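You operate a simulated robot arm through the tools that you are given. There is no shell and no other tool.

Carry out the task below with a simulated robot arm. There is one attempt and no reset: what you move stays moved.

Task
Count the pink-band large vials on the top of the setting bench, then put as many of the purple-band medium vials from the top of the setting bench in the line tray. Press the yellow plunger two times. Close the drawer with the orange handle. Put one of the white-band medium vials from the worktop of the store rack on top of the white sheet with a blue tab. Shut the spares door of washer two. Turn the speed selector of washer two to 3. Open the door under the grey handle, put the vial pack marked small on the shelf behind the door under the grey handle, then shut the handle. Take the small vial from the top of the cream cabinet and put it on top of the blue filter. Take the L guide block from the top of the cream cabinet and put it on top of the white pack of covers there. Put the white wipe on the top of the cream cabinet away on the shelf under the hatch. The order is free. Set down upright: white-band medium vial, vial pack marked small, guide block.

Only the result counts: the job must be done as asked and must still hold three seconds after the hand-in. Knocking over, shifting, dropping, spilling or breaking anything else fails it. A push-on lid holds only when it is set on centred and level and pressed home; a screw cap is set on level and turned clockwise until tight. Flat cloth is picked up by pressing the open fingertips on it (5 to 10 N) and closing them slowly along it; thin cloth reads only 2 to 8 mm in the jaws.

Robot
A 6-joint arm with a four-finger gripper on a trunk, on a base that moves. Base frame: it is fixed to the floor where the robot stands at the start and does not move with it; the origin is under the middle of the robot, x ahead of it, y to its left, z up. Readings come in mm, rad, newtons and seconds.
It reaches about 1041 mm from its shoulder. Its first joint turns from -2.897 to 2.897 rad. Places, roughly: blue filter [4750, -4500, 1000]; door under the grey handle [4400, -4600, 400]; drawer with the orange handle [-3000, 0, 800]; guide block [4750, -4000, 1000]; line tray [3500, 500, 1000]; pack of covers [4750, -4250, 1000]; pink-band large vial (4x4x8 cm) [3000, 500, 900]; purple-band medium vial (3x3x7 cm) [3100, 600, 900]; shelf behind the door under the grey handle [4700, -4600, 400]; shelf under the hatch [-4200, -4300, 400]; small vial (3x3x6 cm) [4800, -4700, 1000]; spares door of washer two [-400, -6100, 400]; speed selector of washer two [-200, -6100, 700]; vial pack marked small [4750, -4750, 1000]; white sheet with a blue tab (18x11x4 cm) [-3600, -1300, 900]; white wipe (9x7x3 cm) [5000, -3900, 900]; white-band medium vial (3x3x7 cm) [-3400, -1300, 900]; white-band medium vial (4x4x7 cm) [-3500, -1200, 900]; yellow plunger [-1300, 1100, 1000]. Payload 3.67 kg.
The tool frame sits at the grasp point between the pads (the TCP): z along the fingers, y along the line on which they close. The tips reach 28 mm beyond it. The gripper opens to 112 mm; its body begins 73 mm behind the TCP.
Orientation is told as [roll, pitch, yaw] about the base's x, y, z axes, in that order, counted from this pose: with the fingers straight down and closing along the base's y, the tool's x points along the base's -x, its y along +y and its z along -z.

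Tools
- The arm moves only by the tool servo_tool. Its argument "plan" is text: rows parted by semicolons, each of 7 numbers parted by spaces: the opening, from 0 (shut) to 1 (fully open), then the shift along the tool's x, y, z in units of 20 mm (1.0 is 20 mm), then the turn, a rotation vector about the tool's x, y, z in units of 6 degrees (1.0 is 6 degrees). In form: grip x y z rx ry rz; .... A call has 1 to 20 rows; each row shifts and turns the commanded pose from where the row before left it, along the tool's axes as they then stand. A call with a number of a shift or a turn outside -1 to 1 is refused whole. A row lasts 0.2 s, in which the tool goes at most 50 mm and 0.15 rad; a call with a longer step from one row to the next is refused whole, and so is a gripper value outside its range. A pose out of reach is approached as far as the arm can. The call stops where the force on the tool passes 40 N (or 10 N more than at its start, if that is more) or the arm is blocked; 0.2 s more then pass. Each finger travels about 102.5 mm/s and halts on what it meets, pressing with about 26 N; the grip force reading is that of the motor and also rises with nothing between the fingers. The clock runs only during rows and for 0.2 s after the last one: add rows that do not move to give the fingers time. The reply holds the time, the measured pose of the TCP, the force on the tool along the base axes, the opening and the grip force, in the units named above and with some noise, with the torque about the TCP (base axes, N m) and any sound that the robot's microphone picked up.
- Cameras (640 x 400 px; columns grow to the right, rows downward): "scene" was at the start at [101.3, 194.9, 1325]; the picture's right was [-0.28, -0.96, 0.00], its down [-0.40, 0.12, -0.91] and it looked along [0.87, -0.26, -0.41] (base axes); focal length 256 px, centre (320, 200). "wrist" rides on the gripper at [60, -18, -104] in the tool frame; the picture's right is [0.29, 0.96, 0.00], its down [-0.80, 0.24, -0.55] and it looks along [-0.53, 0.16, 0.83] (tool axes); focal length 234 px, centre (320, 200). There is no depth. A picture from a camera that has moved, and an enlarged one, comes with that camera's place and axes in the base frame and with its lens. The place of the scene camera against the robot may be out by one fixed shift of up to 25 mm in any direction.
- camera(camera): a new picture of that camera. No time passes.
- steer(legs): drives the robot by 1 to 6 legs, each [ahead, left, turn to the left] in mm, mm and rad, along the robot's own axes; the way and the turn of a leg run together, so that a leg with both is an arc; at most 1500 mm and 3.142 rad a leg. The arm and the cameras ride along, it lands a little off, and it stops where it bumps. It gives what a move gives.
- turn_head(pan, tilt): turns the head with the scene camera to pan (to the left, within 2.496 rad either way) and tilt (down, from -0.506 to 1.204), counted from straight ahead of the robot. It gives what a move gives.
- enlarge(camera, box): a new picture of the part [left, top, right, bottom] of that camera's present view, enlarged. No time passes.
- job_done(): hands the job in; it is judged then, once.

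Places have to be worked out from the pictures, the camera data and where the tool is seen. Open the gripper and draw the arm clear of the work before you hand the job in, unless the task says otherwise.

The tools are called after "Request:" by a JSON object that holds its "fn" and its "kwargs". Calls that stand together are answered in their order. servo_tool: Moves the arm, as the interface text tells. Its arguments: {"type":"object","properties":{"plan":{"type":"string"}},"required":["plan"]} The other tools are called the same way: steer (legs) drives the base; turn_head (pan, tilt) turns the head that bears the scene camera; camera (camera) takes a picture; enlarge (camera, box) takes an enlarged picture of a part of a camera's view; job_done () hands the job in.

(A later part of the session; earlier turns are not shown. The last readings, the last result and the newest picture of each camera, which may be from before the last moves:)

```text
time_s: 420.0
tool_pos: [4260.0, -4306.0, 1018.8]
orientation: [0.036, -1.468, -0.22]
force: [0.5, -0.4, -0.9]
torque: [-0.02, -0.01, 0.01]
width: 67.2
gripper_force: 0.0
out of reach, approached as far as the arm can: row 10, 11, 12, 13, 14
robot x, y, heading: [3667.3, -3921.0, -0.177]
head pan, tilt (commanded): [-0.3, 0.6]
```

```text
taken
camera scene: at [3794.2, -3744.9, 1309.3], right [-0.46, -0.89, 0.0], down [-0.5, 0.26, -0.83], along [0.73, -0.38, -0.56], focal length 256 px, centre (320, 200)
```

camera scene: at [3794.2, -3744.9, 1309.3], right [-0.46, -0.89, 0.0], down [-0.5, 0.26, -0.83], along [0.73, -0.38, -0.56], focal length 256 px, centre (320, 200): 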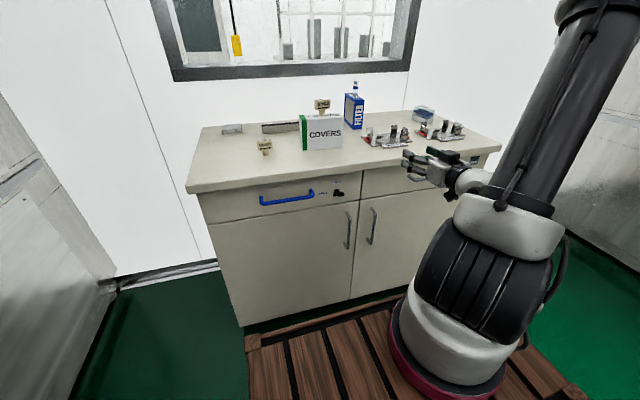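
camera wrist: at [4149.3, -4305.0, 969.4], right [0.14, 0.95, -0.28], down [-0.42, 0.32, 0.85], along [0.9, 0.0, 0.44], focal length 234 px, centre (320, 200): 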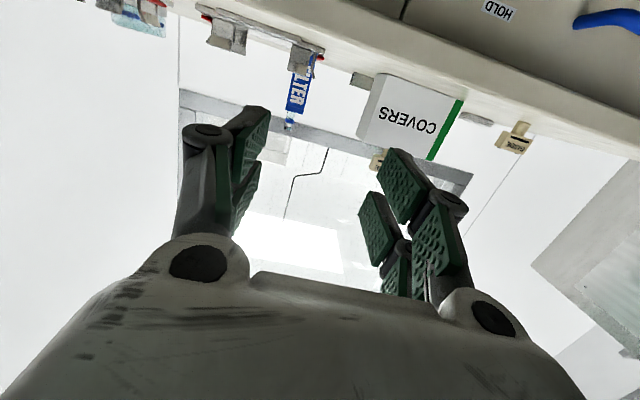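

At this distance the arm cannot fold enough for a horizontal tool. I back the base 220 mm so the wrist has room, then lower the horizontal tool to handle height.

Request:
{"fn": "steer", "kwargs": {"legs": [[-220, 0, 0]]}}

Request:
{"fn": "servo_tool", "kwargs": {"plan": "0.6 0.95 0 0.2 0 0 0;0.6 0.95 0 0.2 0 0 0;0.6 0.95 0 0.2 0 0 0;0.6 0.95 0 0.2 0 0 0;0.6 0.95 0 0.2 0 0 0;0.6 0.95 0 0.2 0 0 0;0.6 0.95 0 0.2 0 0 0;0.6 0.95 0 0.2 0 0 0;0.6 0.95 0 0.2 0 0 0;0.6 0.95 0 0.2 0 0 0;0.6 0.95 0 0.2 0 0 0;0.6 0.95 0 0.2 0 0 0;0.6 0.95 0 0.2 0 0 0;0.6 0.95 0 0.2 0 0 0;0.6 0.95 0 0.2 0 0 0;0.6 0.95 0 0.2 0 0 0;0.6 0.95 0 0.2 0 0 0;0.6 0.95 0 0.2 0 0 0"}}

Request:
{"fn": "camera", "kwargs": {"camera": "wrist"}}

Request:
{"fn": "camera", "kwargs": {"camera": "scene"}}

```text
time_s: 421.7
tool_pos: [4049.3, -4267.1, 1018.1]
orientation: [0.04, -1.465, -0.218]
force: [-1.2, 0.1, 0.3]
torque: [0.03, -0.02, 0.02]
width: 67.0
gripper_force: 0.0
robot x, y, heading: [3450.9, -3880.1, -0.174]
head pan, tilt (commanded): [-0.3, 0.6]
```

```text
time_s: 425.5
tool_pos: [4131.7, -4422.2, 818.8]
orientation: [0.09, -1.464, -0.267]
force: [0.1, 0.3, -0.2]
torque: [0.0, 0.01, 0.0]
width: 66.9
gripper_force: 0.1
out of reach, approached as far as the arm can: row 1, 2, 3, 4, 5, 6, 7, 8, 9, 10, 11, 12, 13, 14, 15, 16, 17, 18
robot x, y, heading: [3452.2, -3882.2, -0.18]
head pan, tilt (commanded): [-0.3, 0.6]
```

```text
taken
camera wrist: at [4019.3, -4420.7, 770.1], right [0.14, 0.95, -0.28], down [-0.42, 0.31, 0.85], along [0.9, 0.0, 0.44], focal length 234 px, centre (320, 200)
```

wrist: 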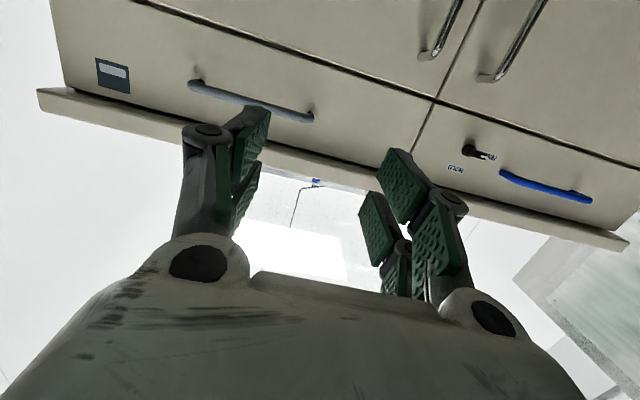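

```text
taken
camera scene: at [3581.1, -3706.7, 1309.3], right [-0.46, -0.89, 0.0], down [-0.5, 0.26, -0.83], along [0.73, -0.38, -0.56], focal length 256 px, centre (320, 200)
```

scene: 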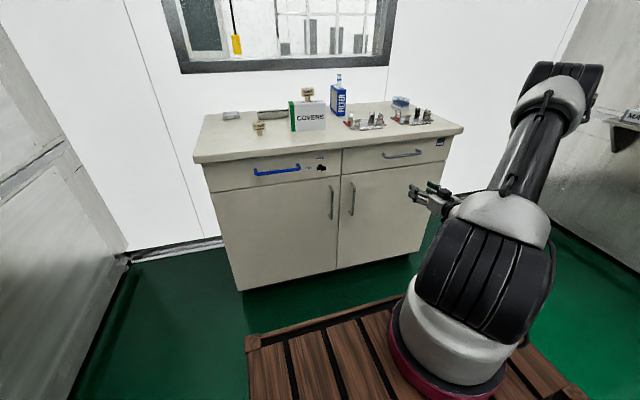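

Still too folded for that branch. I check with a null row whether the commanded pose differs from the measured one.

Request:
{"fn": "servo_tool", "kwargs": {"plan": "0.6 0 0 0 0 0 0"}}

```text
time_s: 425.9
tool_pos: [4131.1, -4421.0, 819.0]
orientation: [0.088, -1.466, -0.266]
force: [0.2, -0.3, 0.2]
torque: [0.01, -0.02, 0.0]
width: 67.4
gripper_force: 0.0
robot x, y, heading: [3450.7, -3879.2, -0.176]
head pan, tilt (commanded): [-0.3, 0.6]
```

The commanded pose matches the measured one. I move directly toward the pre-grasp in front of the handle (farther from the shoulder, so easier for the arm).

Request:
{"fn": "servo_tool", "kwargs": {"plan": "0.6 0.3 0.5 0.9 0 0 0;0.6 0.3 0.5 0.9 0 0 0;0.6 0.5 0.7 0.8 0 0 0;0.6 0.5 0.7 0.8 0 0 0;0.6 0.7 0.8 0.8 0 0 0;0.6 0.7 0.8 0.8 0 0 0;0.6 0.7 0.8 0.8 0 0 0;0.6 0.7 0.8 0.8 0 0 0;0.6 0.7 0.8 0.8 0 0 0;0.6 0.7 0.8 0.8 0 0 0;0.6 0 0 0 0 0 0"}}

Request:
{"fn": "camera", "kwargs": {"camera": "wrist"}}

Request:
{"fn": "camera", "kwargs": {"camera": "scene"}}

```text
time_s: 428.3
tool_pos: [4328.3, -4348.6, 702.2]
orientation: [0.127, -1.465, -0.301]
force: [0.6, -0.2, -0.3]
torque: [0.02, 0.0, -0.04]
width: 67.2
gripper_force: 0.0
out of reach, approached as far as the arm can: row 2, 3, 4, 5, 6, 7, 8, 9, 10
robot x, y, heading: [3450.2, -3879.0, -0.173]
head pan, tilt (commanded): [-0.3, 0.6]
```

```text
taken
camera wrist: at [4217.1, -4347.8, 652.6], right [0.14, 0.95, -0.27], down [-0.42, 0.31, 0.85], along [0.9, 0.0, 0.44], focal length 234 px, centre (320, 200)
```

wrist: 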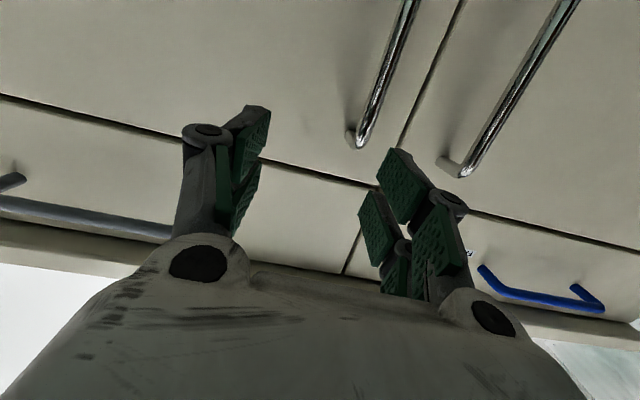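

```text
taken
camera scene: at [3581.2, -3706.8, 1309.3], right [-0.46, -0.89, 0.0], down [-0.5, 0.26, -0.82], along [0.73, -0.38, -0.57], focal length 256 px, centre (320, 200)
```

scene: 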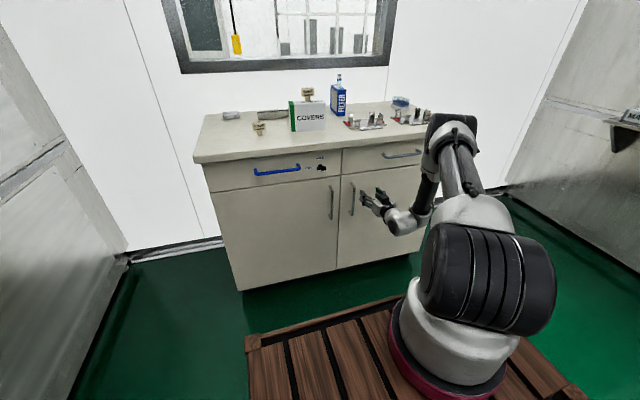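

The handle bar sits at about (4454, −4334), z ≈ 500–697, so the cabinet front is a bit deeper than I assumed. I relax the pitch to ~70°, and move to in front of the bar's middle.

Request:
{"fn": "servo_tool", "kwargs": {"plan": "0.6 0 0 0 0 0.85 0;0.6 0 0 0 0 0.85 0;0.6 0 0 0 0 0.8 0;0.6 0.53 0.32 0.6 0 0 0;0.6 0.53 0.32 0.6 0 0 0;0.6 0.53 0.32 0.6 0 0 0;0.6 0.53 0.32 0.6 0 0 0;0.6 0.53 0.32 0.6 0 0 0;0.6 0.53 0.32 0.6 0 0 0;0.6 0 0 0 0 0 0"}}

Request:
{"fn": "camera", "kwargs": {"camera": "wrist"}}

Request:
{"fn": "camera", "kwargs": {"camera": "scene"}}

```text
time_s: 430.5
tool_pos: [4378.9, -4320.9, 614.3]
orientation: [0.009, -1.205, -0.192]
force: [-0.6, 0.1, 1.3]
torque: [-0.01, 0.01, 0.01]
width: 67.5
gripper_force: 0.1
robot x, y, heading: [3453.4, -3879.4, -0.172]
head pan, tilt (commanded): [-0.3, 0.6]
```

```text
taken
camera wrist: at [4258.7, -4317.4, 596.5], right [0.07, 0.96, -0.27], down [-0.19, 0.27, 0.94], along [0.98, -0.02, 0.2], focal length 234 px, centre (320, 200)
```

wrist: 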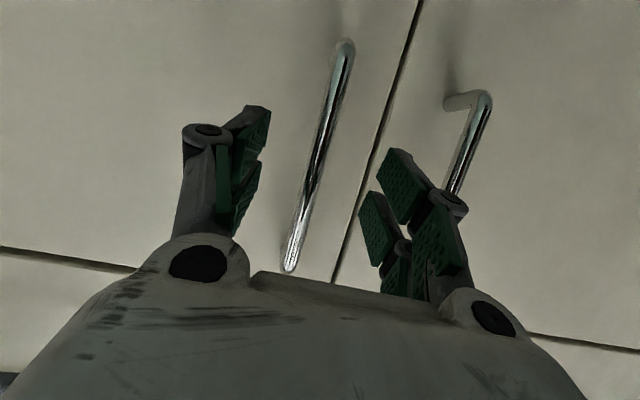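

```text
taken
camera scene: at [3581.2, -3706.8, 1309.3], right [-0.46, -0.89, 0.0], down [-0.5, 0.26, -0.82], along [0.73, -0.38, -0.57], focal length 256 px, centre (320, 200)
```

scene: 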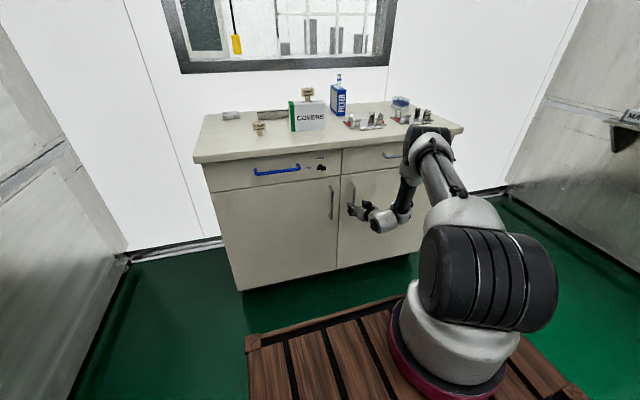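

The bar lies right on the tool axis, ~76 mm ahead. I advance ~68 mm and check.

Request:
{"fn": "servo_tool", "kwargs": {"plan": "0.6 -0.25 0 0.65 0 0 0;0.6 -0.25 0 0.65 0 0 0;0.6 -0.25 0 0.65 0 0 0;0.6 -0.25 0 0.65 0 0 0;0.6 -0.2 0 0.5 0 0 0;0.6 0 0 0 0 0 0"}}

Request:
{"fn": "camera", "kwargs": {"camera": "wrist"}}

```text
time_s: 431.9
tool_pos: [4443.0, -4332.0, 612.6]
orientation: [0.014, -1.201, -0.194]
force: [-17.5, -1.5, -0.5]
torque: [0.06, -0.24, -0.83]
width: 74.5
gripper_force: 6.1
robot x, y, heading: [3453.5, -3882.3, -0.174]
head pan, tilt (commanded): [-0.3, 0.6]
```

```text
taken
camera wrist: at [4322.2, -4328.7, 595.7], right [0.07, 0.96, -0.26], down [-0.18, 0.27, 0.94], along [0.98, -0.02, 0.19], focal length 234 px, centre (320, 200)
```

wrist: 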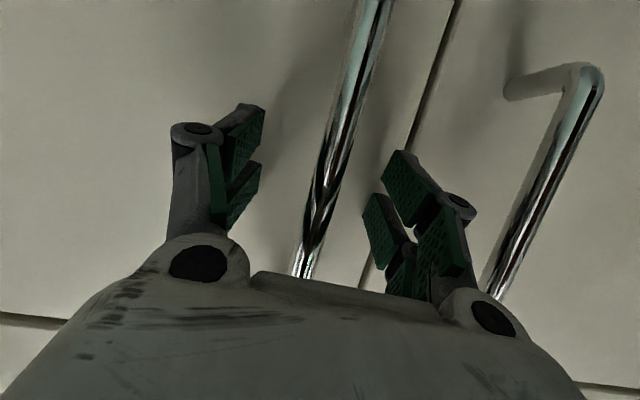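

Fingertips just touch the door face (17 N), so the bar is at the pads. I back off 4 mm and close on the handle.

Request:
{"fn": "servo_tool", "kwargs": {"plan": "0.6 0.07 0 -0.2 0 0 0;0.4 0 0 0 0 0 0;0.2 0 0 0 0 0 0;0.05 0 0 0 0 0 0;0.05 0 0 0 0 0 0;0.05 0 0 0 0 0 0"}}

Request:
{"fn": "camera", "kwargs": {"camera": "wrist"}}

```text
time_s: 432.6
tool_pos: [4436.6, -4334.8, 614.0]
orientation: [0.016, -1.201, -0.198]
force: [-7.1, -2.8, 0.7]
torque: [0.01, -0.04, -0.25]
width: 24.5
gripper_force: 1.7
robot x, y, heading: [3450.7, -3881.2, -0.172]
head pan, tilt (commanded): [-0.3, 0.6]
stopped in row 3: the force on the tool passed its limit at 48 N (the readings are from after the stop); the commanded pose is now the measured one
```

```text
taken
camera wrist: at [4316.6, -4330.6, 595.7], right [0.08, 0.96, -0.26], down [-0.18, 0.27, 0.94], along [0.98, -0.02, 0.19], focal length 234 px, centre (320, 200)
```

wrist: 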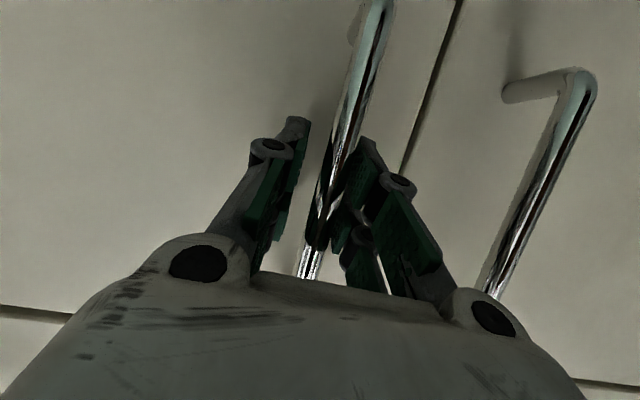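

The closing fingers pushed on the door face; I back off 5 mm more and finish closing.

Request:
{"fn": "servo_tool", "kwargs": {"plan": "0.25 0.1 0 -0.25 0 0 0;0.1 0 0 0 0 0 0;0 0 0 0 0 0 0;0 0 0 0 0 0 0;0 0 0 0 0 0 0"}}

Request:
{"fn": "camera", "kwargs": {"camera": "wrist"}}

```text
time_s: 433.8
tool_pos: [4432.0, -4330.8, 613.8]
orientation: [0.015, -1.201, -0.194]
force: [3.8, 24.5, 0.4]
torque: [-0.4, -0.18, 0.03]
width: 12.9
gripper_force: 44.7
robot x, y, heading: [3449.0, -3879.0, -0.176]
head pan, tilt (commanded): [-0.3, 0.6]
```

```text
taken
camera wrist: at [4312.5, -4326.8, 595.5], right [0.07, 0.96, -0.26], down [-0.18, 0.27, 0.94], along [0.98, -0.02, 0.19], focal length 234 px, centre (320, 200)
```

wrist: 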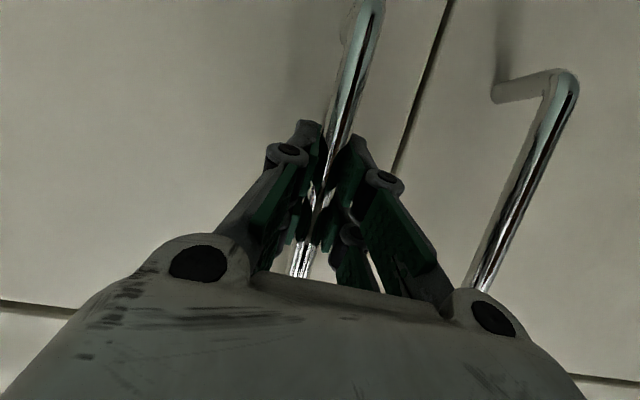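

Handle gripped (13 mm bar). I pull the door open along its arc, rotating the tool with the door, first ~17°.

Request:
{"fn": "servo_tool", "kwargs": {"plan": "0 0.28 0.1 -0.72 -0.259 0 -0.1;0 0.28 -0.065 -0.72 -0.259 0 -0.1;0 0.28 -0.065 -0.72 -0.259 0 -0.1;0 0.28 -0.065 -0.72 -0.259 0 -0.1;0 0.28 -0.065 -0.72 -0.259 0 -0.1;0 0.28 -0.065 -0.72 -0.259 0 -0.1;0 0.28 -0.065 -0.72 -0.259 0 -0.1;0 0.28 -0.065 -0.72 -0.259 0 -0.1;0 0.28 -0.065 -0.72 -0.259 0 -0.1;0 0.28 -0.065 -0.72 -0.259 0 -0.1;0 0 0 0 0 0 0"}}

Request:
{"fn": "camera", "kwargs": {"camera": "scene"}}

Request:
{"fn": "camera", "kwargs": {"camera": "wrist"}}

```text
time_s: 436.2
tool_pos: [4277.4, -4332.3, 614.9]
orientation: [0.011, -1.205, 0.094]
force: [-3.7, 22.2, 11.7]
torque: [-0.2, 0.11, -0.01]
width: 12.8
gripper_force: 45.6
robot x, y, heading: [3453.9, -3878.4, -0.177]
head pan, tilt (commanded): [-0.3, 0.6]
```

```text
taken
camera scene: at [3580.5, -3706.2, 1309.2], right [-0.46, -0.89, 0.0], down [-0.5, 0.26, -0.83], along [0.73, -0.38, -0.56], focal length 256 px, centre (320, 200)
```

scene: 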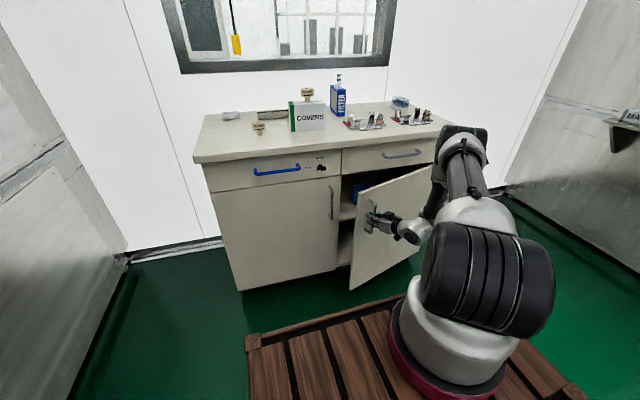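

```text
taken
camera wrist: at [4161.3, -4364.2, 595.1], right [-0.2, 0.94, -0.26], down [-0.26, 0.21, 0.94], along [0.95, 0.26, 0.2], focal length 234 px, centre (320, 200)
```

wrist: 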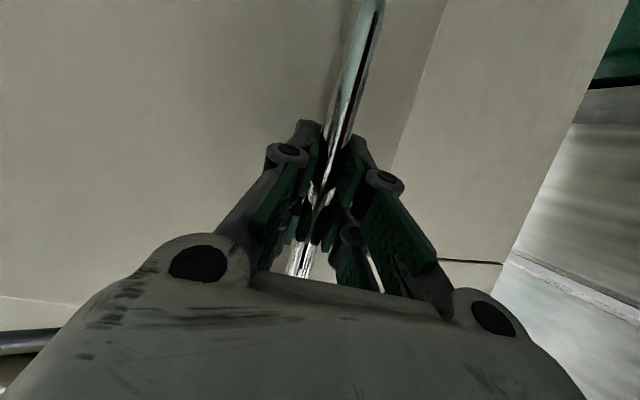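

The door follows smoothly. I continue another ~17°.

Request:
{"fn": "servo_tool", "kwargs": {"plan": "0 0.28 0.08 -0.72 -0.259 0 -0.1;0 0.28 0.03 -0.72 -0.259 0 -0.1;0 0.28 0.0 -0.72 -0.259 0 -0.1;0 0.28 -0.03 -0.72 -0.259 0 -0.1;0 0.28 -0.03 -0.72 -0.259 0 -0.1;0 0.28 -0.03 -0.72 -0.259 0 -0.1;0 0.28 -0.03 -0.72 -0.259 0 -0.1;0 0.28 -0.03 -0.72 -0.259 0 -0.1;0 0.28 -0.03 -0.72 -0.259 0 -0.1;0 0.28 -0.03 -0.72 -0.259 0 -0.1;0 0 0 0 0 0 0"}}

Request:
{"fn": "camera", "kwargs": {"camera": "scene"}}

```text
time_s: 437.4
tool_pos: [4212.1, -4348.7, 613.9]
orientation: [0.002, -1.203, 0.221]
force: [2.4, -6.2, -7.3]
torque: [-0.12, 0.26, -0.03]
width: 12.8
gripper_force: 45.0
robot x, y, heading: [3453.0, -3886.3, -0.178]
head pan, tilt (commanded): [-0.3, 0.6]
stopped in row 5: the force on the tool passed its limit at 42 N (the readings are from after the stop); the commanded pose is now the measured one
```

```text
taken
camera scene: at [3581.6, -3708.1, 1309.3], right [-0.46, -0.89, 0.0], down [-0.5, 0.26, -0.82], along [0.73, -0.38, -0.57], focal length 256 px, centre (320, 200)
```

scene: 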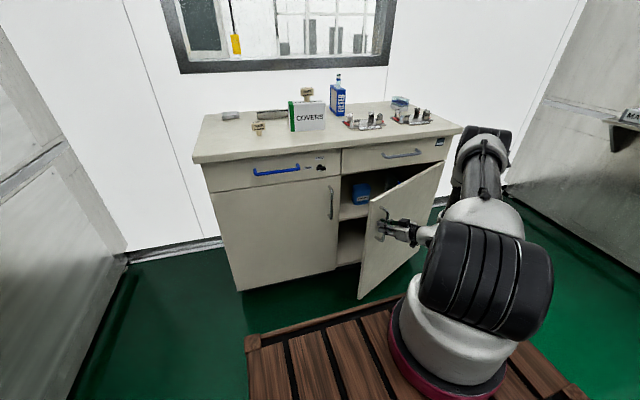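

The door is ~25° open with the shelf visible inside. I release the handle, back off along the tool axis, and will push the door wider from its inner side.

Request:
{"fn": "servo_tool", "kwargs": {"plan": "0.2 0 0 0 0 0 0;0.5 0 0 0 0 0 0;0.6 0 0 0 0 0 0;0.6 0.2 0 -0.5 0 0 0;0.6 0.36 0 -0.93 0 0 0;0.6 0.36 0 -0.93 0 0 0;0.6 0.36 0 -0.93 0 0 0;0.6 0.36 0 -0.93 0 0 0;0.6 0 0 0 0 0 0"}}

Request:
{"fn": "camera", "kwargs": {"camera": "wrist"}}

Request:
{"fn": "camera", "kwargs": {"camera": "scene"}}

```text
time_s: 439.4
tool_pos: [4123.1, -4368.0, 613.8]
orientation: [0.001, -1.205, 0.226]
force: [1.0, -0.5, -0.2]
torque: [-0.04, 0.01, -0.01]
width: 67.3
gripper_force: 0.0
robot x, y, heading: [3451.8, -3880.3, -0.18]
head pan, tilt (commanded): [-0.3, 0.6]
```

```text
taken
camera wrist: at [4011.2, -4412.8, 594.8], right [-0.31, 0.91, -0.27], down [-0.28, 0.18, 0.94], along [0.91, 0.37, 0.2], focal length 234 px, centre (320, 200)
```

wrist: 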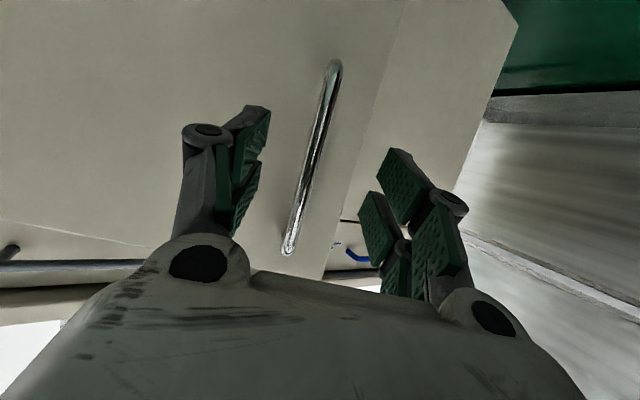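

```text
taken
camera scene: at [3581.3, -3707.7, 1309.3], right [-0.46, -0.89, 0.0], down [-0.5, 0.26, -0.82], along [0.73, -0.38, -0.57], focal length 256 px, centre (320, 200)
```

scene: 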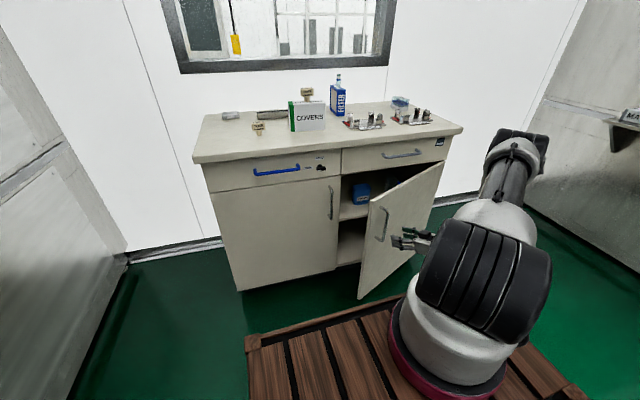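

I raise the hand 300 mm and return it to pointing down.

Request:
{"fn": "servo_tool", "kwargs": {"plan": "0.6 -0.93 0 -0.36 0 0 0;0.6 -0.93 0 -0.36 0 0 0;0.6 -0.93 0 -0.36 0 0 0;0.6 -0.93 0 -0.36 0 0 0;0.6 -0.93 0 -0.36 0 0 0;0.6 -0.93 0 -0.36 0 0 0;0.6 -0.93 0 -0.36 0 0 0;0.6 -0.93 0 -0.36 0 0 0;0.6 -0.93 0 -0.36 0 0 0;0.6 -0.93 0 -0.36 0 0 0;0.6 -0.93 0 -0.36 0 0 0;0.6 -0.93 0 -0.36 0 0 0;0.6 -0.93 0 -0.36 0 0 0;0.6 -0.93 0 -0.36 0 0 0;0.6 -0.93 0 -0.36 0 0 0"}}

Request:
{"fn": "servo_tool", "kwargs": {"plan": "0.4 0 0 0 0 1 0;0.2 0 0 0 0 1 0;0 0 0 0 0 1 0;0 0 0 0 0 1 0;0 0 0 0 0 1 0;0 0 0 0 0 1 0;0 0 0 0 0 1 0;0 0 0 0 0 1 0;0 0 0 0 0 1 0;0 0 0 0 0 1 0;0 0 0 0 0 1 0;0 0 0 0 0 0.5 0;0 0 0 0 0 0 0"}}

Request:
{"fn": "camera", "kwargs": {"camera": "wrist"}}

Request:
{"fn": "camera", "kwargs": {"camera": "scene"}}

```text
time_s: 442.6
tool_pos: [4121.2, -4366.9, 912.7]
orientation: [0.004, -1.205, 0.22]
force: [0.1, 0.3, -0.1]
torque: [-0.01, -0.03, -0.02]
width: 67.4
gripper_force: 0.0
robot x, y, heading: [3453.3, -3882.4, -0.172]
head pan, tilt (commanded): [-0.3, 0.6]
```

```text
time_s: 445.4
tool_pos: [4121.8, -4369.0, 912.9]
orientation: [0.0, -0.001, 0.224]
force: [-0.2, -0.6, -0.7]
torque: [-0.04, -0.01, -0.02]
width: 0.0
gripper_force: 26.0
robot x, y, heading: [3449.8, -3878.8, -0.176]
head pan, tilt (commanded): [-0.3, 0.6]
```

```text
taken
camera wrist: at [4067.5, -4400.1, 1017.1], right [-0.49, 0.87, 0.0], down [0.72, 0.41, 0.55], along [0.48, 0.27, -0.83], focal length 234 px, centre (320, 200)
```

wrist: 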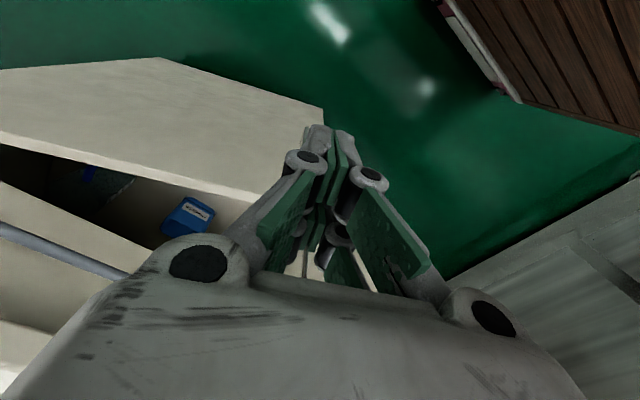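

```text
taken
camera scene: at [3581.3, -3707.6, 1309.3], right [-0.46, -0.89, 0.0], down [-0.5, 0.26, -0.82], along [0.73, -0.38, -0.57], focal length 256 px, centre (320, 200)
```

scene: 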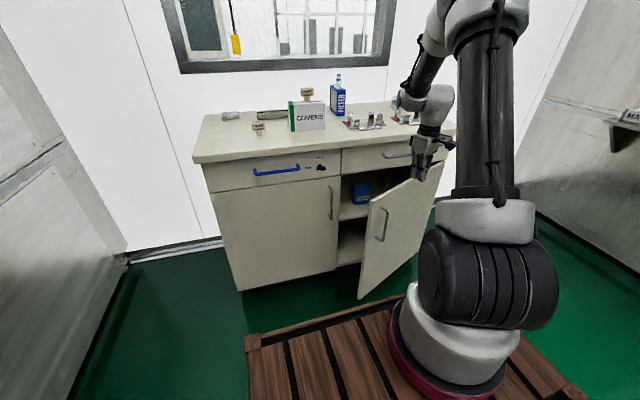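

I fly the closed fist over the door's top edge to its inner side near the free end (z stays ~913), then check before descending.

Request:
{"fn": "servo_tool", "kwargs": {"plan": "0 -0.9 -0.34 0 0 0 0;0 -0.9 -0.34 0 0 0 0;0 -0.9 -0.34 0 0 0 0;0 -0.9 -0.34 0 0 0 0;0 -0.9 -0.34 0 0 0 0;0 -0.9 -0.34 0 0 0 0;0 -0.9 -0.34 0 0 0 0;0 -0.9 -0.34 0 0 0 0;0 -0.9 -0.34 0 0 0 0;0 -0.8 -0.3 0 0 0 0;0 0 0 0 0 0 0"}}

Request:
{"fn": "camera", "kwargs": {"camera": "wrist"}}

Request:
{"fn": "enlarge", "kwargs": {"camera": "scene", "box": [310, 90, 470, 300]}}

```text
time_s: 447.8
tool_pos: [4310.7, -4395.6, 913.1]
orientation: [-0.001, 0.0, 0.225]
force: [-0.7, 1.1, -0.3]
torque: [0.0, 0.04, 0.01]
width: 0.0
gripper_force: 26.1
robot x, y, heading: [3454.3, -3881.0, -0.177]
head pan, tilt (commanded): [-0.3, 0.6]
```

```text
taken
camera wrist: at [4257.0, -4427.1, 1017.0], right [-0.49, 0.87, 0.0], down [0.72, 0.41, 0.55], along [0.48, 0.27, -0.83], focal length 234 px, centre (320, 200)
```

wrist: 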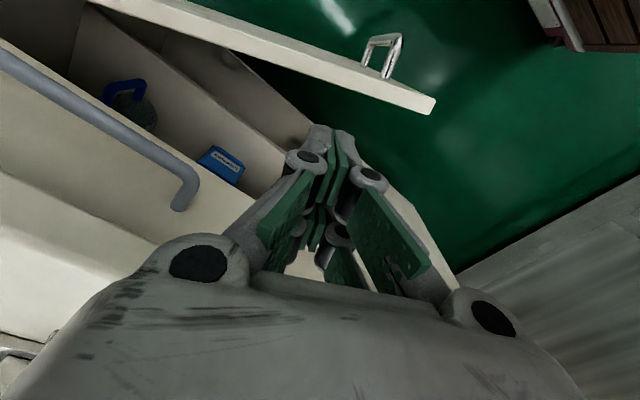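

```text
1.90 times, centred on (390, 195) of scene
camera zoom: at [3581.3, -3707.6, 1309.3], right [-0.46, -0.89, 0.0], down [-0.5, 0.26, -0.82], along [0.73, -0.38, -0.57], focal length 488 px, centre (187, 210)
```

zoom: 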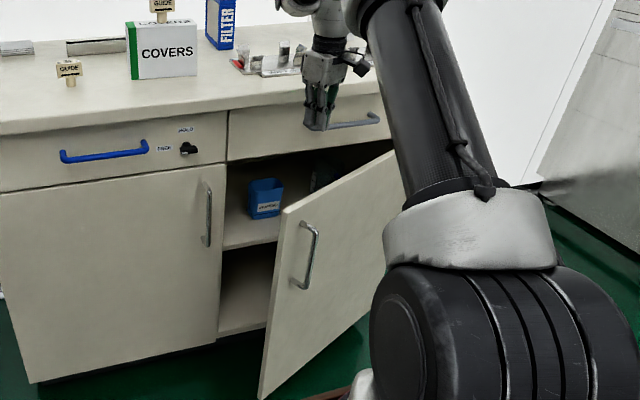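

The wrist view shows the fist just inside the door's top edge. I move 15 mm further inside for clearance and descend to z≈725.

Request:
{"fn": "servo_tool", "kwargs": {"plan": "0 -0.75 0 0 0 0 0;0 0 0 1 0 0 0;0 0 0 1 0 0 0;0 0 0 1 0 0 0;0 0 0 1 0 0 0;0 0 0 1 0 0 0;0 0 0 1 0 0 0;0 0 0 1 0 0 0;0 0 0 1 0 0 0;0 0 0 1 0 0 0;0 0 0 0.4 0 0 0;0 0 0 0 0 0 0"}}

Request:
{"fn": "camera", "kwargs": {"camera": "wrist"}}

```text
time_s: 450.4
tool_pos: [4325.5, -4390.2, 726.8]
orientation: [0.001, -0.001, 0.225]
force: [-0.5, -0.2, 0.0]
torque: [-0.01, 0.0, 0.01]
width: 0.2
gripper_force: 26.9
robot x, y, heading: [3452.7, -3880.7, -0.173]
head pan, tilt (commanded): [-0.3, 0.6]
```

```text
taken
camera wrist: at [4271.6, -4422.4, 829.5], right [-0.49, 0.87, 0.0], down [0.72, 0.41, 0.55], along [0.48, 0.27, -0.83], focal length 234 px, centre (320, 200)
```

wrist: 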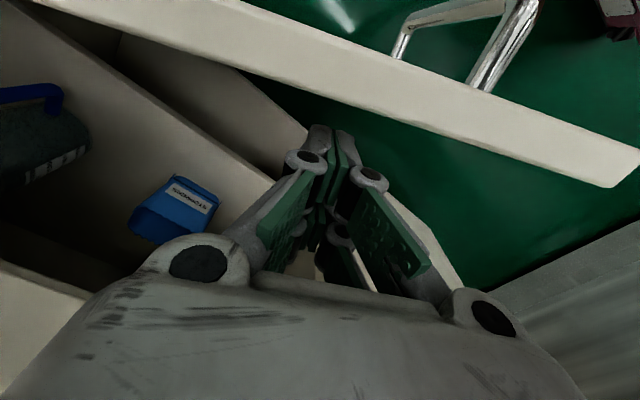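

The fist is between door and cabinet. I sweep it outward and to the right along the door's arc.

Request:
{"fn": "servo_tool", "kwargs": {"plan": "0 0.9 -0.1 0 0 0 0;0 0.9 -0.1 0 0 0 0;0 0.9 -0.1 0 0 0 0;0 0.9 -0.1 0 0 0 0;0 0.9 -0.1 0 0 0 0;0 0.9 -0.1 0 0 0 0;0 0.9 -0.12 0 0 0 0;0 0.9 -0.12 0 0 0 0;0 0.82 -0.28 0 0 0 0;0 0.82 -0.28 0 0 0 0;0 0.82 -0.28 0 0 0 0;0 0.82 -0.28 0 0 0 0;0 0.82 -0.28 0 0 0 0;0 0.82 -0.28 0 0 0 0;0 0.82 -0.28 0 0 0 0;0 0 0 0 0 0 0"}}

Request:
{"fn": "camera", "kwargs": {"camera": "scene"}}

Request:
{"fn": "camera", "kwargs": {"camera": "wrist"}}

```text
time_s: 453.8
tool_pos: [4085.2, -4504.5, 726.4]
orientation: [-0.002, 0.0, 0.223]
force: [0.2, -0.5, 0.1]
torque: [-0.03, 0.0, 0.02]
width: 0.1
gripper_force: 26.6
robot x, y, heading: [3450.1, -3880.8, -0.176]
head pan, tilt (commanded): [-0.3, 0.6]
```

```text
taken
camera scene: at [3581.3, -3707.7, 1309.3], right [-0.46, -0.89, 0.0], down [-0.5, 0.26, -0.82], along [0.73, -0.38, -0.57], focal length 256 px, centre (320, 200)
```

scene: 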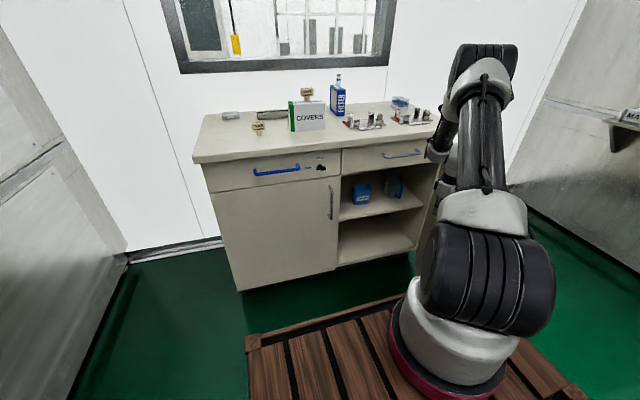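

```text
taken
camera wrist: at [4030.3, -4535.0, 829.5], right [-0.49, 0.87, 0.0], down [0.72, 0.41, 0.55], along [0.48, 0.27, -0.83], focal length 234 px, centre (320, 200)
```

wrist: 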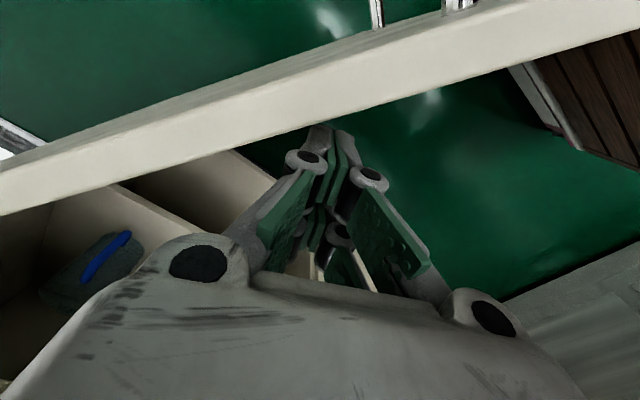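

The cupboard interior with its middle shelf is now visible. I keep sweeping the door toward 85–90°.

Request:
{"fn": "servo_tool", "kwargs": {"plan": "0 0.7 -0.5 0 0 0 0;0 0.7 -0.5 0 0 0 0;0 0.7 -0.5 0 0 0 0;0 0.7 -0.5 0 0 0 0;0 0.7 -0.5 0 0 0 0;0 0.7 -0.5 0 0 0 0;0 0.7 -0.5 0 0 0 0;0 0.6 -0.7 0 0 0 0;0 0.6 -0.7 0 0 0 0;0 0.6 -0.7 0 0 0 0;0 0.6 -0.7 0 0 0 0;0 0.6 -0.7 0 0 0 0;0 0.6 -0.7 0 0 0 0;0 0.5 -0.7 0 0 0 0;0 0 0 0 0 0 0"}}

Request:
{"fn": "camera", "kwargs": {"camera": "scene"}}

Request:
{"fn": "camera", "kwargs": {"camera": "wrist"}}

```text
time_s: 457.0
tool_pos: [3947.8, -4706.3, 722.7]
orientation: [0.0, 0.0, 0.222]
force: [0.8, -0.8, 0.0]
torque: [0.0, -0.01, 0.0]
width: 0.1
gripper_force: 26.0
robot x, y, heading: [3451.2, -3883.1, -0.177]
head pan, tilt (commanded): [-0.3, 0.6]
```

```text
taken
camera scene: at [3581.3, -3707.7, 1309.3], right [-0.46, -0.89, 0.0], down [-0.5, 0.26, -0.82], along [0.73, -0.38, -0.57], focal length 256 px, centre (320, 200)
```

scene: 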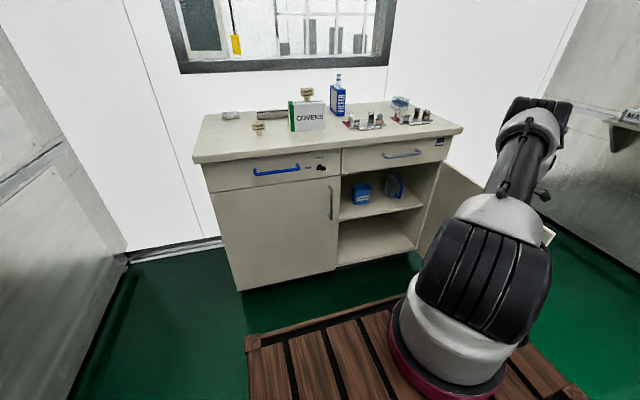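

```text
taken
camera wrist: at [3892.1, -4738.8, 828.0], right [-0.49, 0.87, 0.0], down [0.72, 0.41, 0.55], along [0.48, 0.27, -0.83], focal length 234 px, centre (320, 200)
```

wrist: 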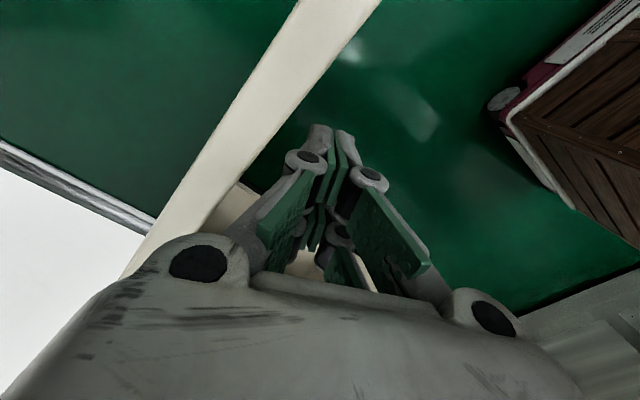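

The door stands at ~87°. I take the fist away from it, raise it, and drive in front of the vial pack to pick it from above.

Request:
{"fn": "servo_tool", "kwargs": {"plan": "0 0 0.8 0 0 0 0;0 0 1 0 0 0 0;0 0 1 0 0 0 0;0 0 0 -1 0 0 0.6;0 0 0 -1 0 0 0.7;0 0 0 -1 0 0 0.7;0 0 0 -1 0 0 0.7;0 0 0 -1 0 0 0.6;0 0 0 -1 0 0 0.6;0 0 0 -1 0 0 0;0 0 0 -1 0 0 0;0 0 0 -1 0 0 0;0 0 0 -1 0 0 0;0 0 0 -1 0 0 0;0 0 0 -1 0 0 0;0 0 0 -1 0 0 0;0 0 0 -1 0 0 0;0 0 0 -1 0 0 0;0 0 0 -1 0 0 0;0 0 0 -1 0 0 0"}}

Request:
{"fn": "camera", "kwargs": {"camera": "scene"}}

```text
time_s: 461.2
tool_pos: [3934.5, -4653.1, 1066.7]
orientation: [0.002, 0.0, -0.186]
force: [0.2, 0.2, 0.3]
torque: [-0.01, -0.01, 0.01]
width: 0.0
gripper_force: 26.1
robot x, y, heading: [3453.0, -3876.6, -0.177]
head pan, tilt (commanded): [-0.3, 0.6]
```

```text
taken
camera scene: at [3581.4, -3707.8, 1309.3], right [-0.46, -0.89, 0.0], down [-0.5, 0.26, -0.82], along [0.73, -0.38, -0.57], focal length 256 px, centre (320, 200)
```

scene: 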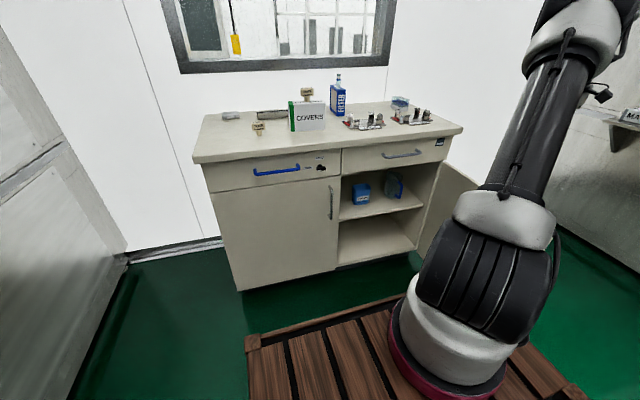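

I bring the arm back toward the robot's centre line before driving right and forward.

Request:
{"fn": "servo_tool", "kwargs": {"plan": "0.3 0 1 -0.3 0 0 0;0.6 0 1 -0.3 0 0 0;0.9 0 1 -0.3 0 0 0;0.95 0 1 -0.3 0 0 0;0.95 0 1 -0.3 0 0 0;0.95 0 1 -0.3 0 0 0;0.95 0 1 -0.3 0 0 0;0.95 0 1 -0.3 0 0 0;0.95 0 1 -0.3 0 0 0;0.95 0 1 -0.3 0 0 0;0.95 0 1 -0.3 0 0 0;0.95 0 1 -0.3 0 0 0;0.95 0 1 -0.3 0 0 0;0.95 0 1 -0.3 0 0 0"}}

Request:
{"fn": "steer", "kwargs": {"legs": [[0, -380, -0.006], [500, 0, 0]]}}

Request:
{"fn": "turn_head", "kwargs": {"pan": -0.3, "tilt": 0.65}}

Request:
{"fn": "camera", "kwargs": {"camera": "scene"}}

Request:
{"fn": "camera", "kwargs": {"camera": "wrist"}}

```text
time_s: 464.2
tool_pos: [3985.5, -4376.9, 1148.5]
orientation: [0.0, 0.0, -0.185]
force: [0.6, -0.3, -0.8]
torque: [0.02, 0.04, 0.0]
width: 106.4
gripper_force: 0.1
robot x, y, heading: [3452.3, -3881.3, -0.175]
head pan, tilt (commanded): [-0.3, 0.6]
```

```text
time_s: 469.1
tool_pos: [4416.3, -4835.9, 1148.6]
orientation: [-0.001, 0.001, -0.187]
force: [0.4, -0.3, 0.0]
torque: [-0.01, 0.02, -0.01]
width: 106.4
gripper_force: 0.2
robot x, y, heading: [3884.1, -4341.2, -0.176]
head pan, tilt (commanded): [-0.3, 0.6]
```

```text
time_s: 469.7
tool_pos: [4416.2, -4836.9, 1149.0]
orientation: [0.0, 0.001, -0.185]
force: [0.4, -0.3, -0.1]
torque: [0.03, 0.01, 0.02]
width: 106.3
gripper_force: 0.0
robot x, y, heading: [3883.3, -4340.7, -0.174]
head pan, tilt (commanded): [-0.3, 0.649]
```

```text
taken
camera scene: at [4011.2, -4167.3, 1305.0], right [-0.46, -0.89, 0.0], down [-0.54, 0.28, -0.8], along [0.71, -0.37, -0.6], focal length 256 px, centre (320, 200)
```

scene: 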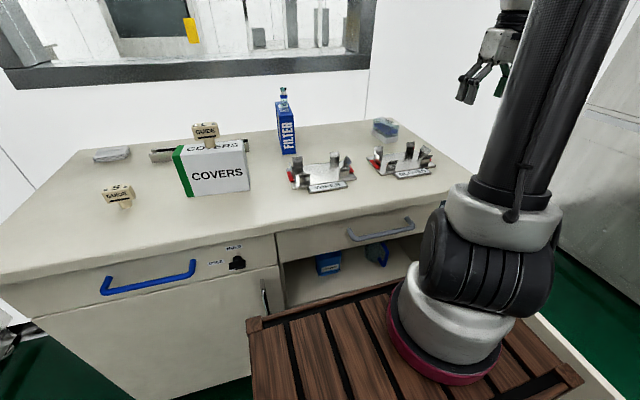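

```text
taken
camera wrist: at [4353.8, -4844.4, 1253.3], right [-0.11, 0.99, 0.0], down [0.83, 0.09, 0.55], along [0.55, 0.06, -0.83], focal length 234 px, centre (320, 200)
```

wrist: 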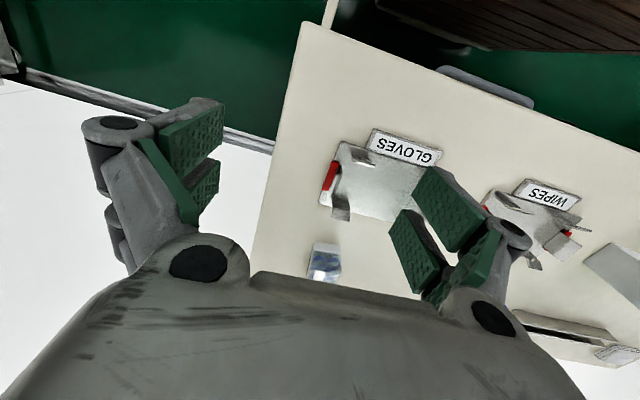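

The pack is ahead, slightly left of the hand. I move above it at height and look.

Request:
{"fn": "servo_tool", "kwargs": {"plan": "0.95 -0.93 0.32 0 0 0 0;0.95 -0.93 0.32 0 0 0 0;0.95 -0.93 0.32 0 0 0 0;0.95 -0.93 0.32 0 0 0 0;0.95 -0.93 0.32 0 0 0 0;0.95 -0.93 0.32 0 0 0 0;0.95 -0.93 0.32 0 0 0 0;0.95 -0.93 0.32 0 0 0 0;0.95 -0.93 0.32 0 0 0 0;0.95 -0.93 0.32 0 0 0 0;0.95 -0.93 0.32 0 0 0 0;0.95 -0.93 0.32 0 0 0 0;0.95 0 0 0 0 0 0"}}

Request:
{"fn": "camera", "kwargs": {"camera": "wrist"}}

Request:
{"fn": "enlarge", "kwargs": {"camera": "wrist", "box": [220, 60, 420, 220]}}

Request:
{"fn": "enlarge", "kwargs": {"camera": "scene", "box": [350, 60, 480, 190]}}

```text
time_s: 472.5
tool_pos: [4649.8, -4800.6, 1150.2]
orientation: [-0.001, 0.0, -0.186]
force: [0.3, -0.1, -0.1]
torque: [0.03, 0.0, 0.01]
width: 106.4
gripper_force: 0.1
robot x, y, heading: [3881.8, -4345.1, -0.174]
head pan, tilt (commanded): [-0.3, 0.649]
```

```text
taken
camera wrist: at [4587.7, -4808.4, 1254.2], right [-0.11, 0.99, 0.0], down [0.83, 0.09, 0.55], along [0.55, 0.06, -0.83], focal length 234 px, centre (320, 200)
```

wrist: 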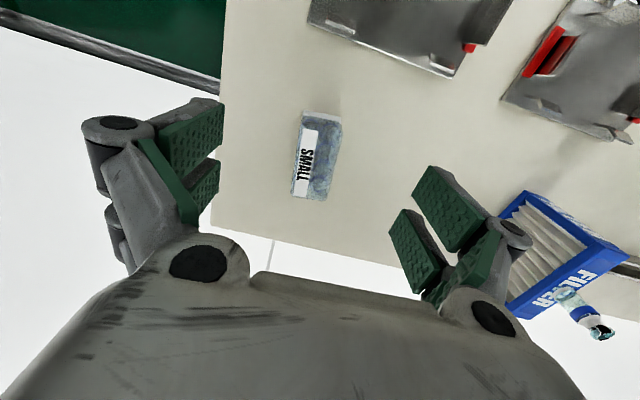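

```text
2.50 times, centred on (320, 140) of wrist
camera zoom: at [4587.7, -4808.4, 1254.2], right [-0.11, 0.99, 0.0], down [0.83, 0.09, 0.55], along [0.55, 0.06, -0.83], focal length 585 px, centre (320, 350)
```

zoom: 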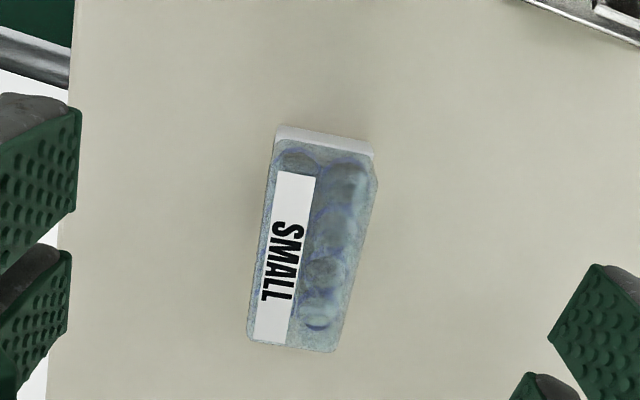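

```text
3.08 times, centred on (415, 125) of scene
camera zoom: at [4011.2, -4167.2, 1305.0], right [-0.46, -0.89, 0.0], down [-0.54, 0.28, -0.8], along [0.71, -0.37, -0.6], focal length 788 px, centre (28, 431)
```

zoom: 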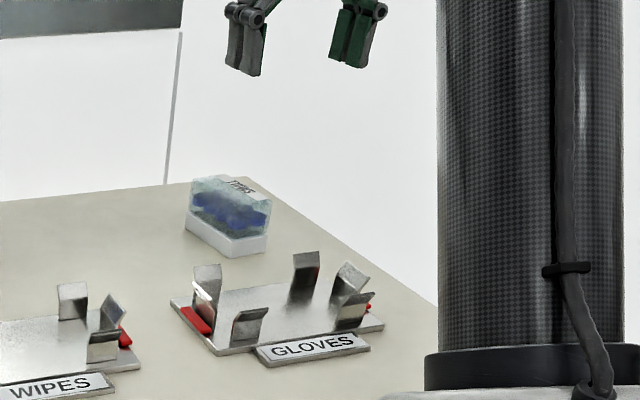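

The pack is ~42 mm wide (N–S) by ~95 mm, turned ~6°. I move over its centre, rotate slightly to match and descend to z≈1060.

Request:
{"fn": "servo_tool", "kwargs": {"plan": "0.95 -0.87 0.2 0 0 0 0;0.95 -0.87 0.2 0 0 0 0;0.95 -0.86 0.18 0 0 0 0;0.95 0 0 0.9 0 0 -0.5;0.95 0 0 0.9 0 0 -0.5;0.95 0 0 0.9 0 0 0;0.95 0 0 0.9 0 0 0;0.95 0 0 0.9 0 0 0;0.95 0 0 0 0 0 0"}}

Request:
{"fn": "camera", "kwargs": {"camera": "wrist"}}

Request:
{"fn": "enlarge", "kwargs": {"camera": "wrist", "box": [220, 60, 420, 220]}}

```text
time_s: 474.5
tool_pos: [4702.8, -4799.6, 1059.1]
orientation: [0.0, 0.0, -0.081]
force: [1.1, 0.5, 0.5]
torque: [0.0, -0.01, 0.0]
width: 106.2
gripper_force: 0.2
robot x, y, heading: [3883.7, -4342.8, -0.175]
head pan, tilt (commanded): [-0.3, 0.649]
```

```text
taken
camera wrist: at [4641.1, -4813.5, 1163.6], right [-0.21, 0.98, 0.0], down [0.81, 0.17, 0.55], along [0.54, 0.12, -0.83], focal length 234 px, centre (320, 200)
```

wrist: 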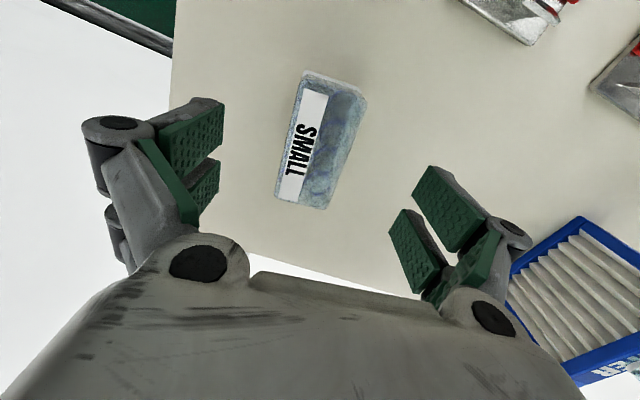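

```text
2.50 times, centred on (320, 140) of wrist
camera zoom: at [4641.1, -4813.5, 1163.6], right [-0.21, 0.98, 0.0], down [0.81, 0.17, 0.55], along [0.54, 0.12, -0.83], focal length 585 px, centre (320, 350)
```

zoom: 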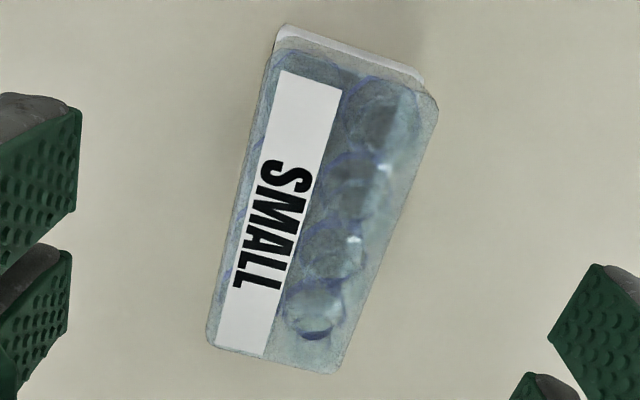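

Aligned; remaining offset ≈ −11 mm in tool x, pack top ≈ z 991. I shift, descend to z≈972 and close on its sides.

Request:
{"fn": "servo_tool", "kwargs": {"plan": "0.95 -0.53 0 0.5 0 0 0;0.95 0 0 0.9 0 0 0;0.95 0 0 0.9 0 0 0;0.95 0 0 0.9 0 0 0;0.95 0 0 0.8 0 0 0;0.95 0 0 0.35 0 0 0;0.8 0 0 0 0 0 0;0.6 0 0 0 0 0 0;0.4 0 0 0 0 0 0;0.25 0 0 0 0 0 0;0.25 0 0 0 0 0 0;0.25 0 0 0 0 0 0"}}

Request:
{"fn": "camera", "kwargs": {"camera": "wrist"}}

Request:
{"fn": "enlarge", "kwargs": {"camera": "scene", "box": [350, 60, 480, 190]}}

```text
time_s: 477.1
tool_pos: [4712.9, -4800.7, 972.2]
orientation: [-0.002, 0.0, -0.08]
force: [0.2, 0.5, 0.2]
torque: [-0.02, -0.05, -0.01]
width: 48.9
gripper_force: 26.5
robot x, y, heading: [3882.6, -4341.5, -0.177]
head pan, tilt (commanded): [-0.3, 0.649]
```

```text
taken
camera wrist: at [4652.1, -4815.2, 1076.5], right [-0.21, 0.98, 0.0], down [0.81, 0.17, 0.55], along [0.54, 0.12, -0.83], focal length 234 px, centre (320, 200)
```

wrist: 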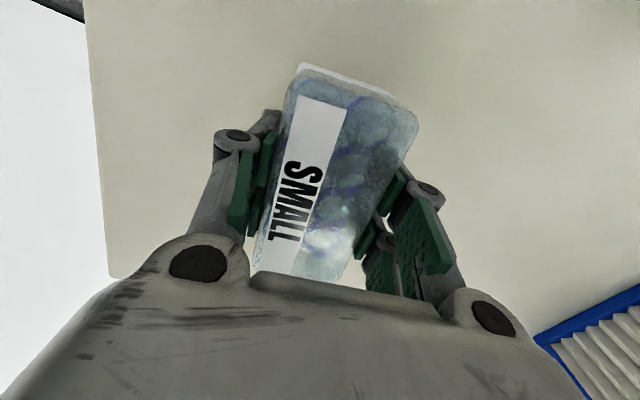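

```text
3.08 times, centred on (415, 125) of scene
camera zoom: at [4011.3, -4167.3, 1305.0], right [-0.46, -0.89, 0.0], down [-0.54, 0.28, -0.8], along [0.71, -0.37, -0.6], focal length 788 px, centre (28, 431)
```

zoom: 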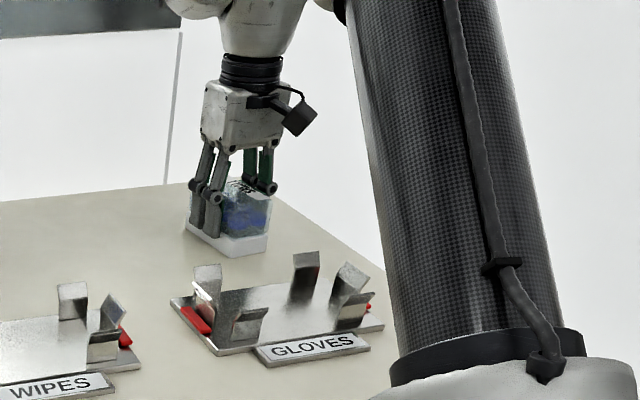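

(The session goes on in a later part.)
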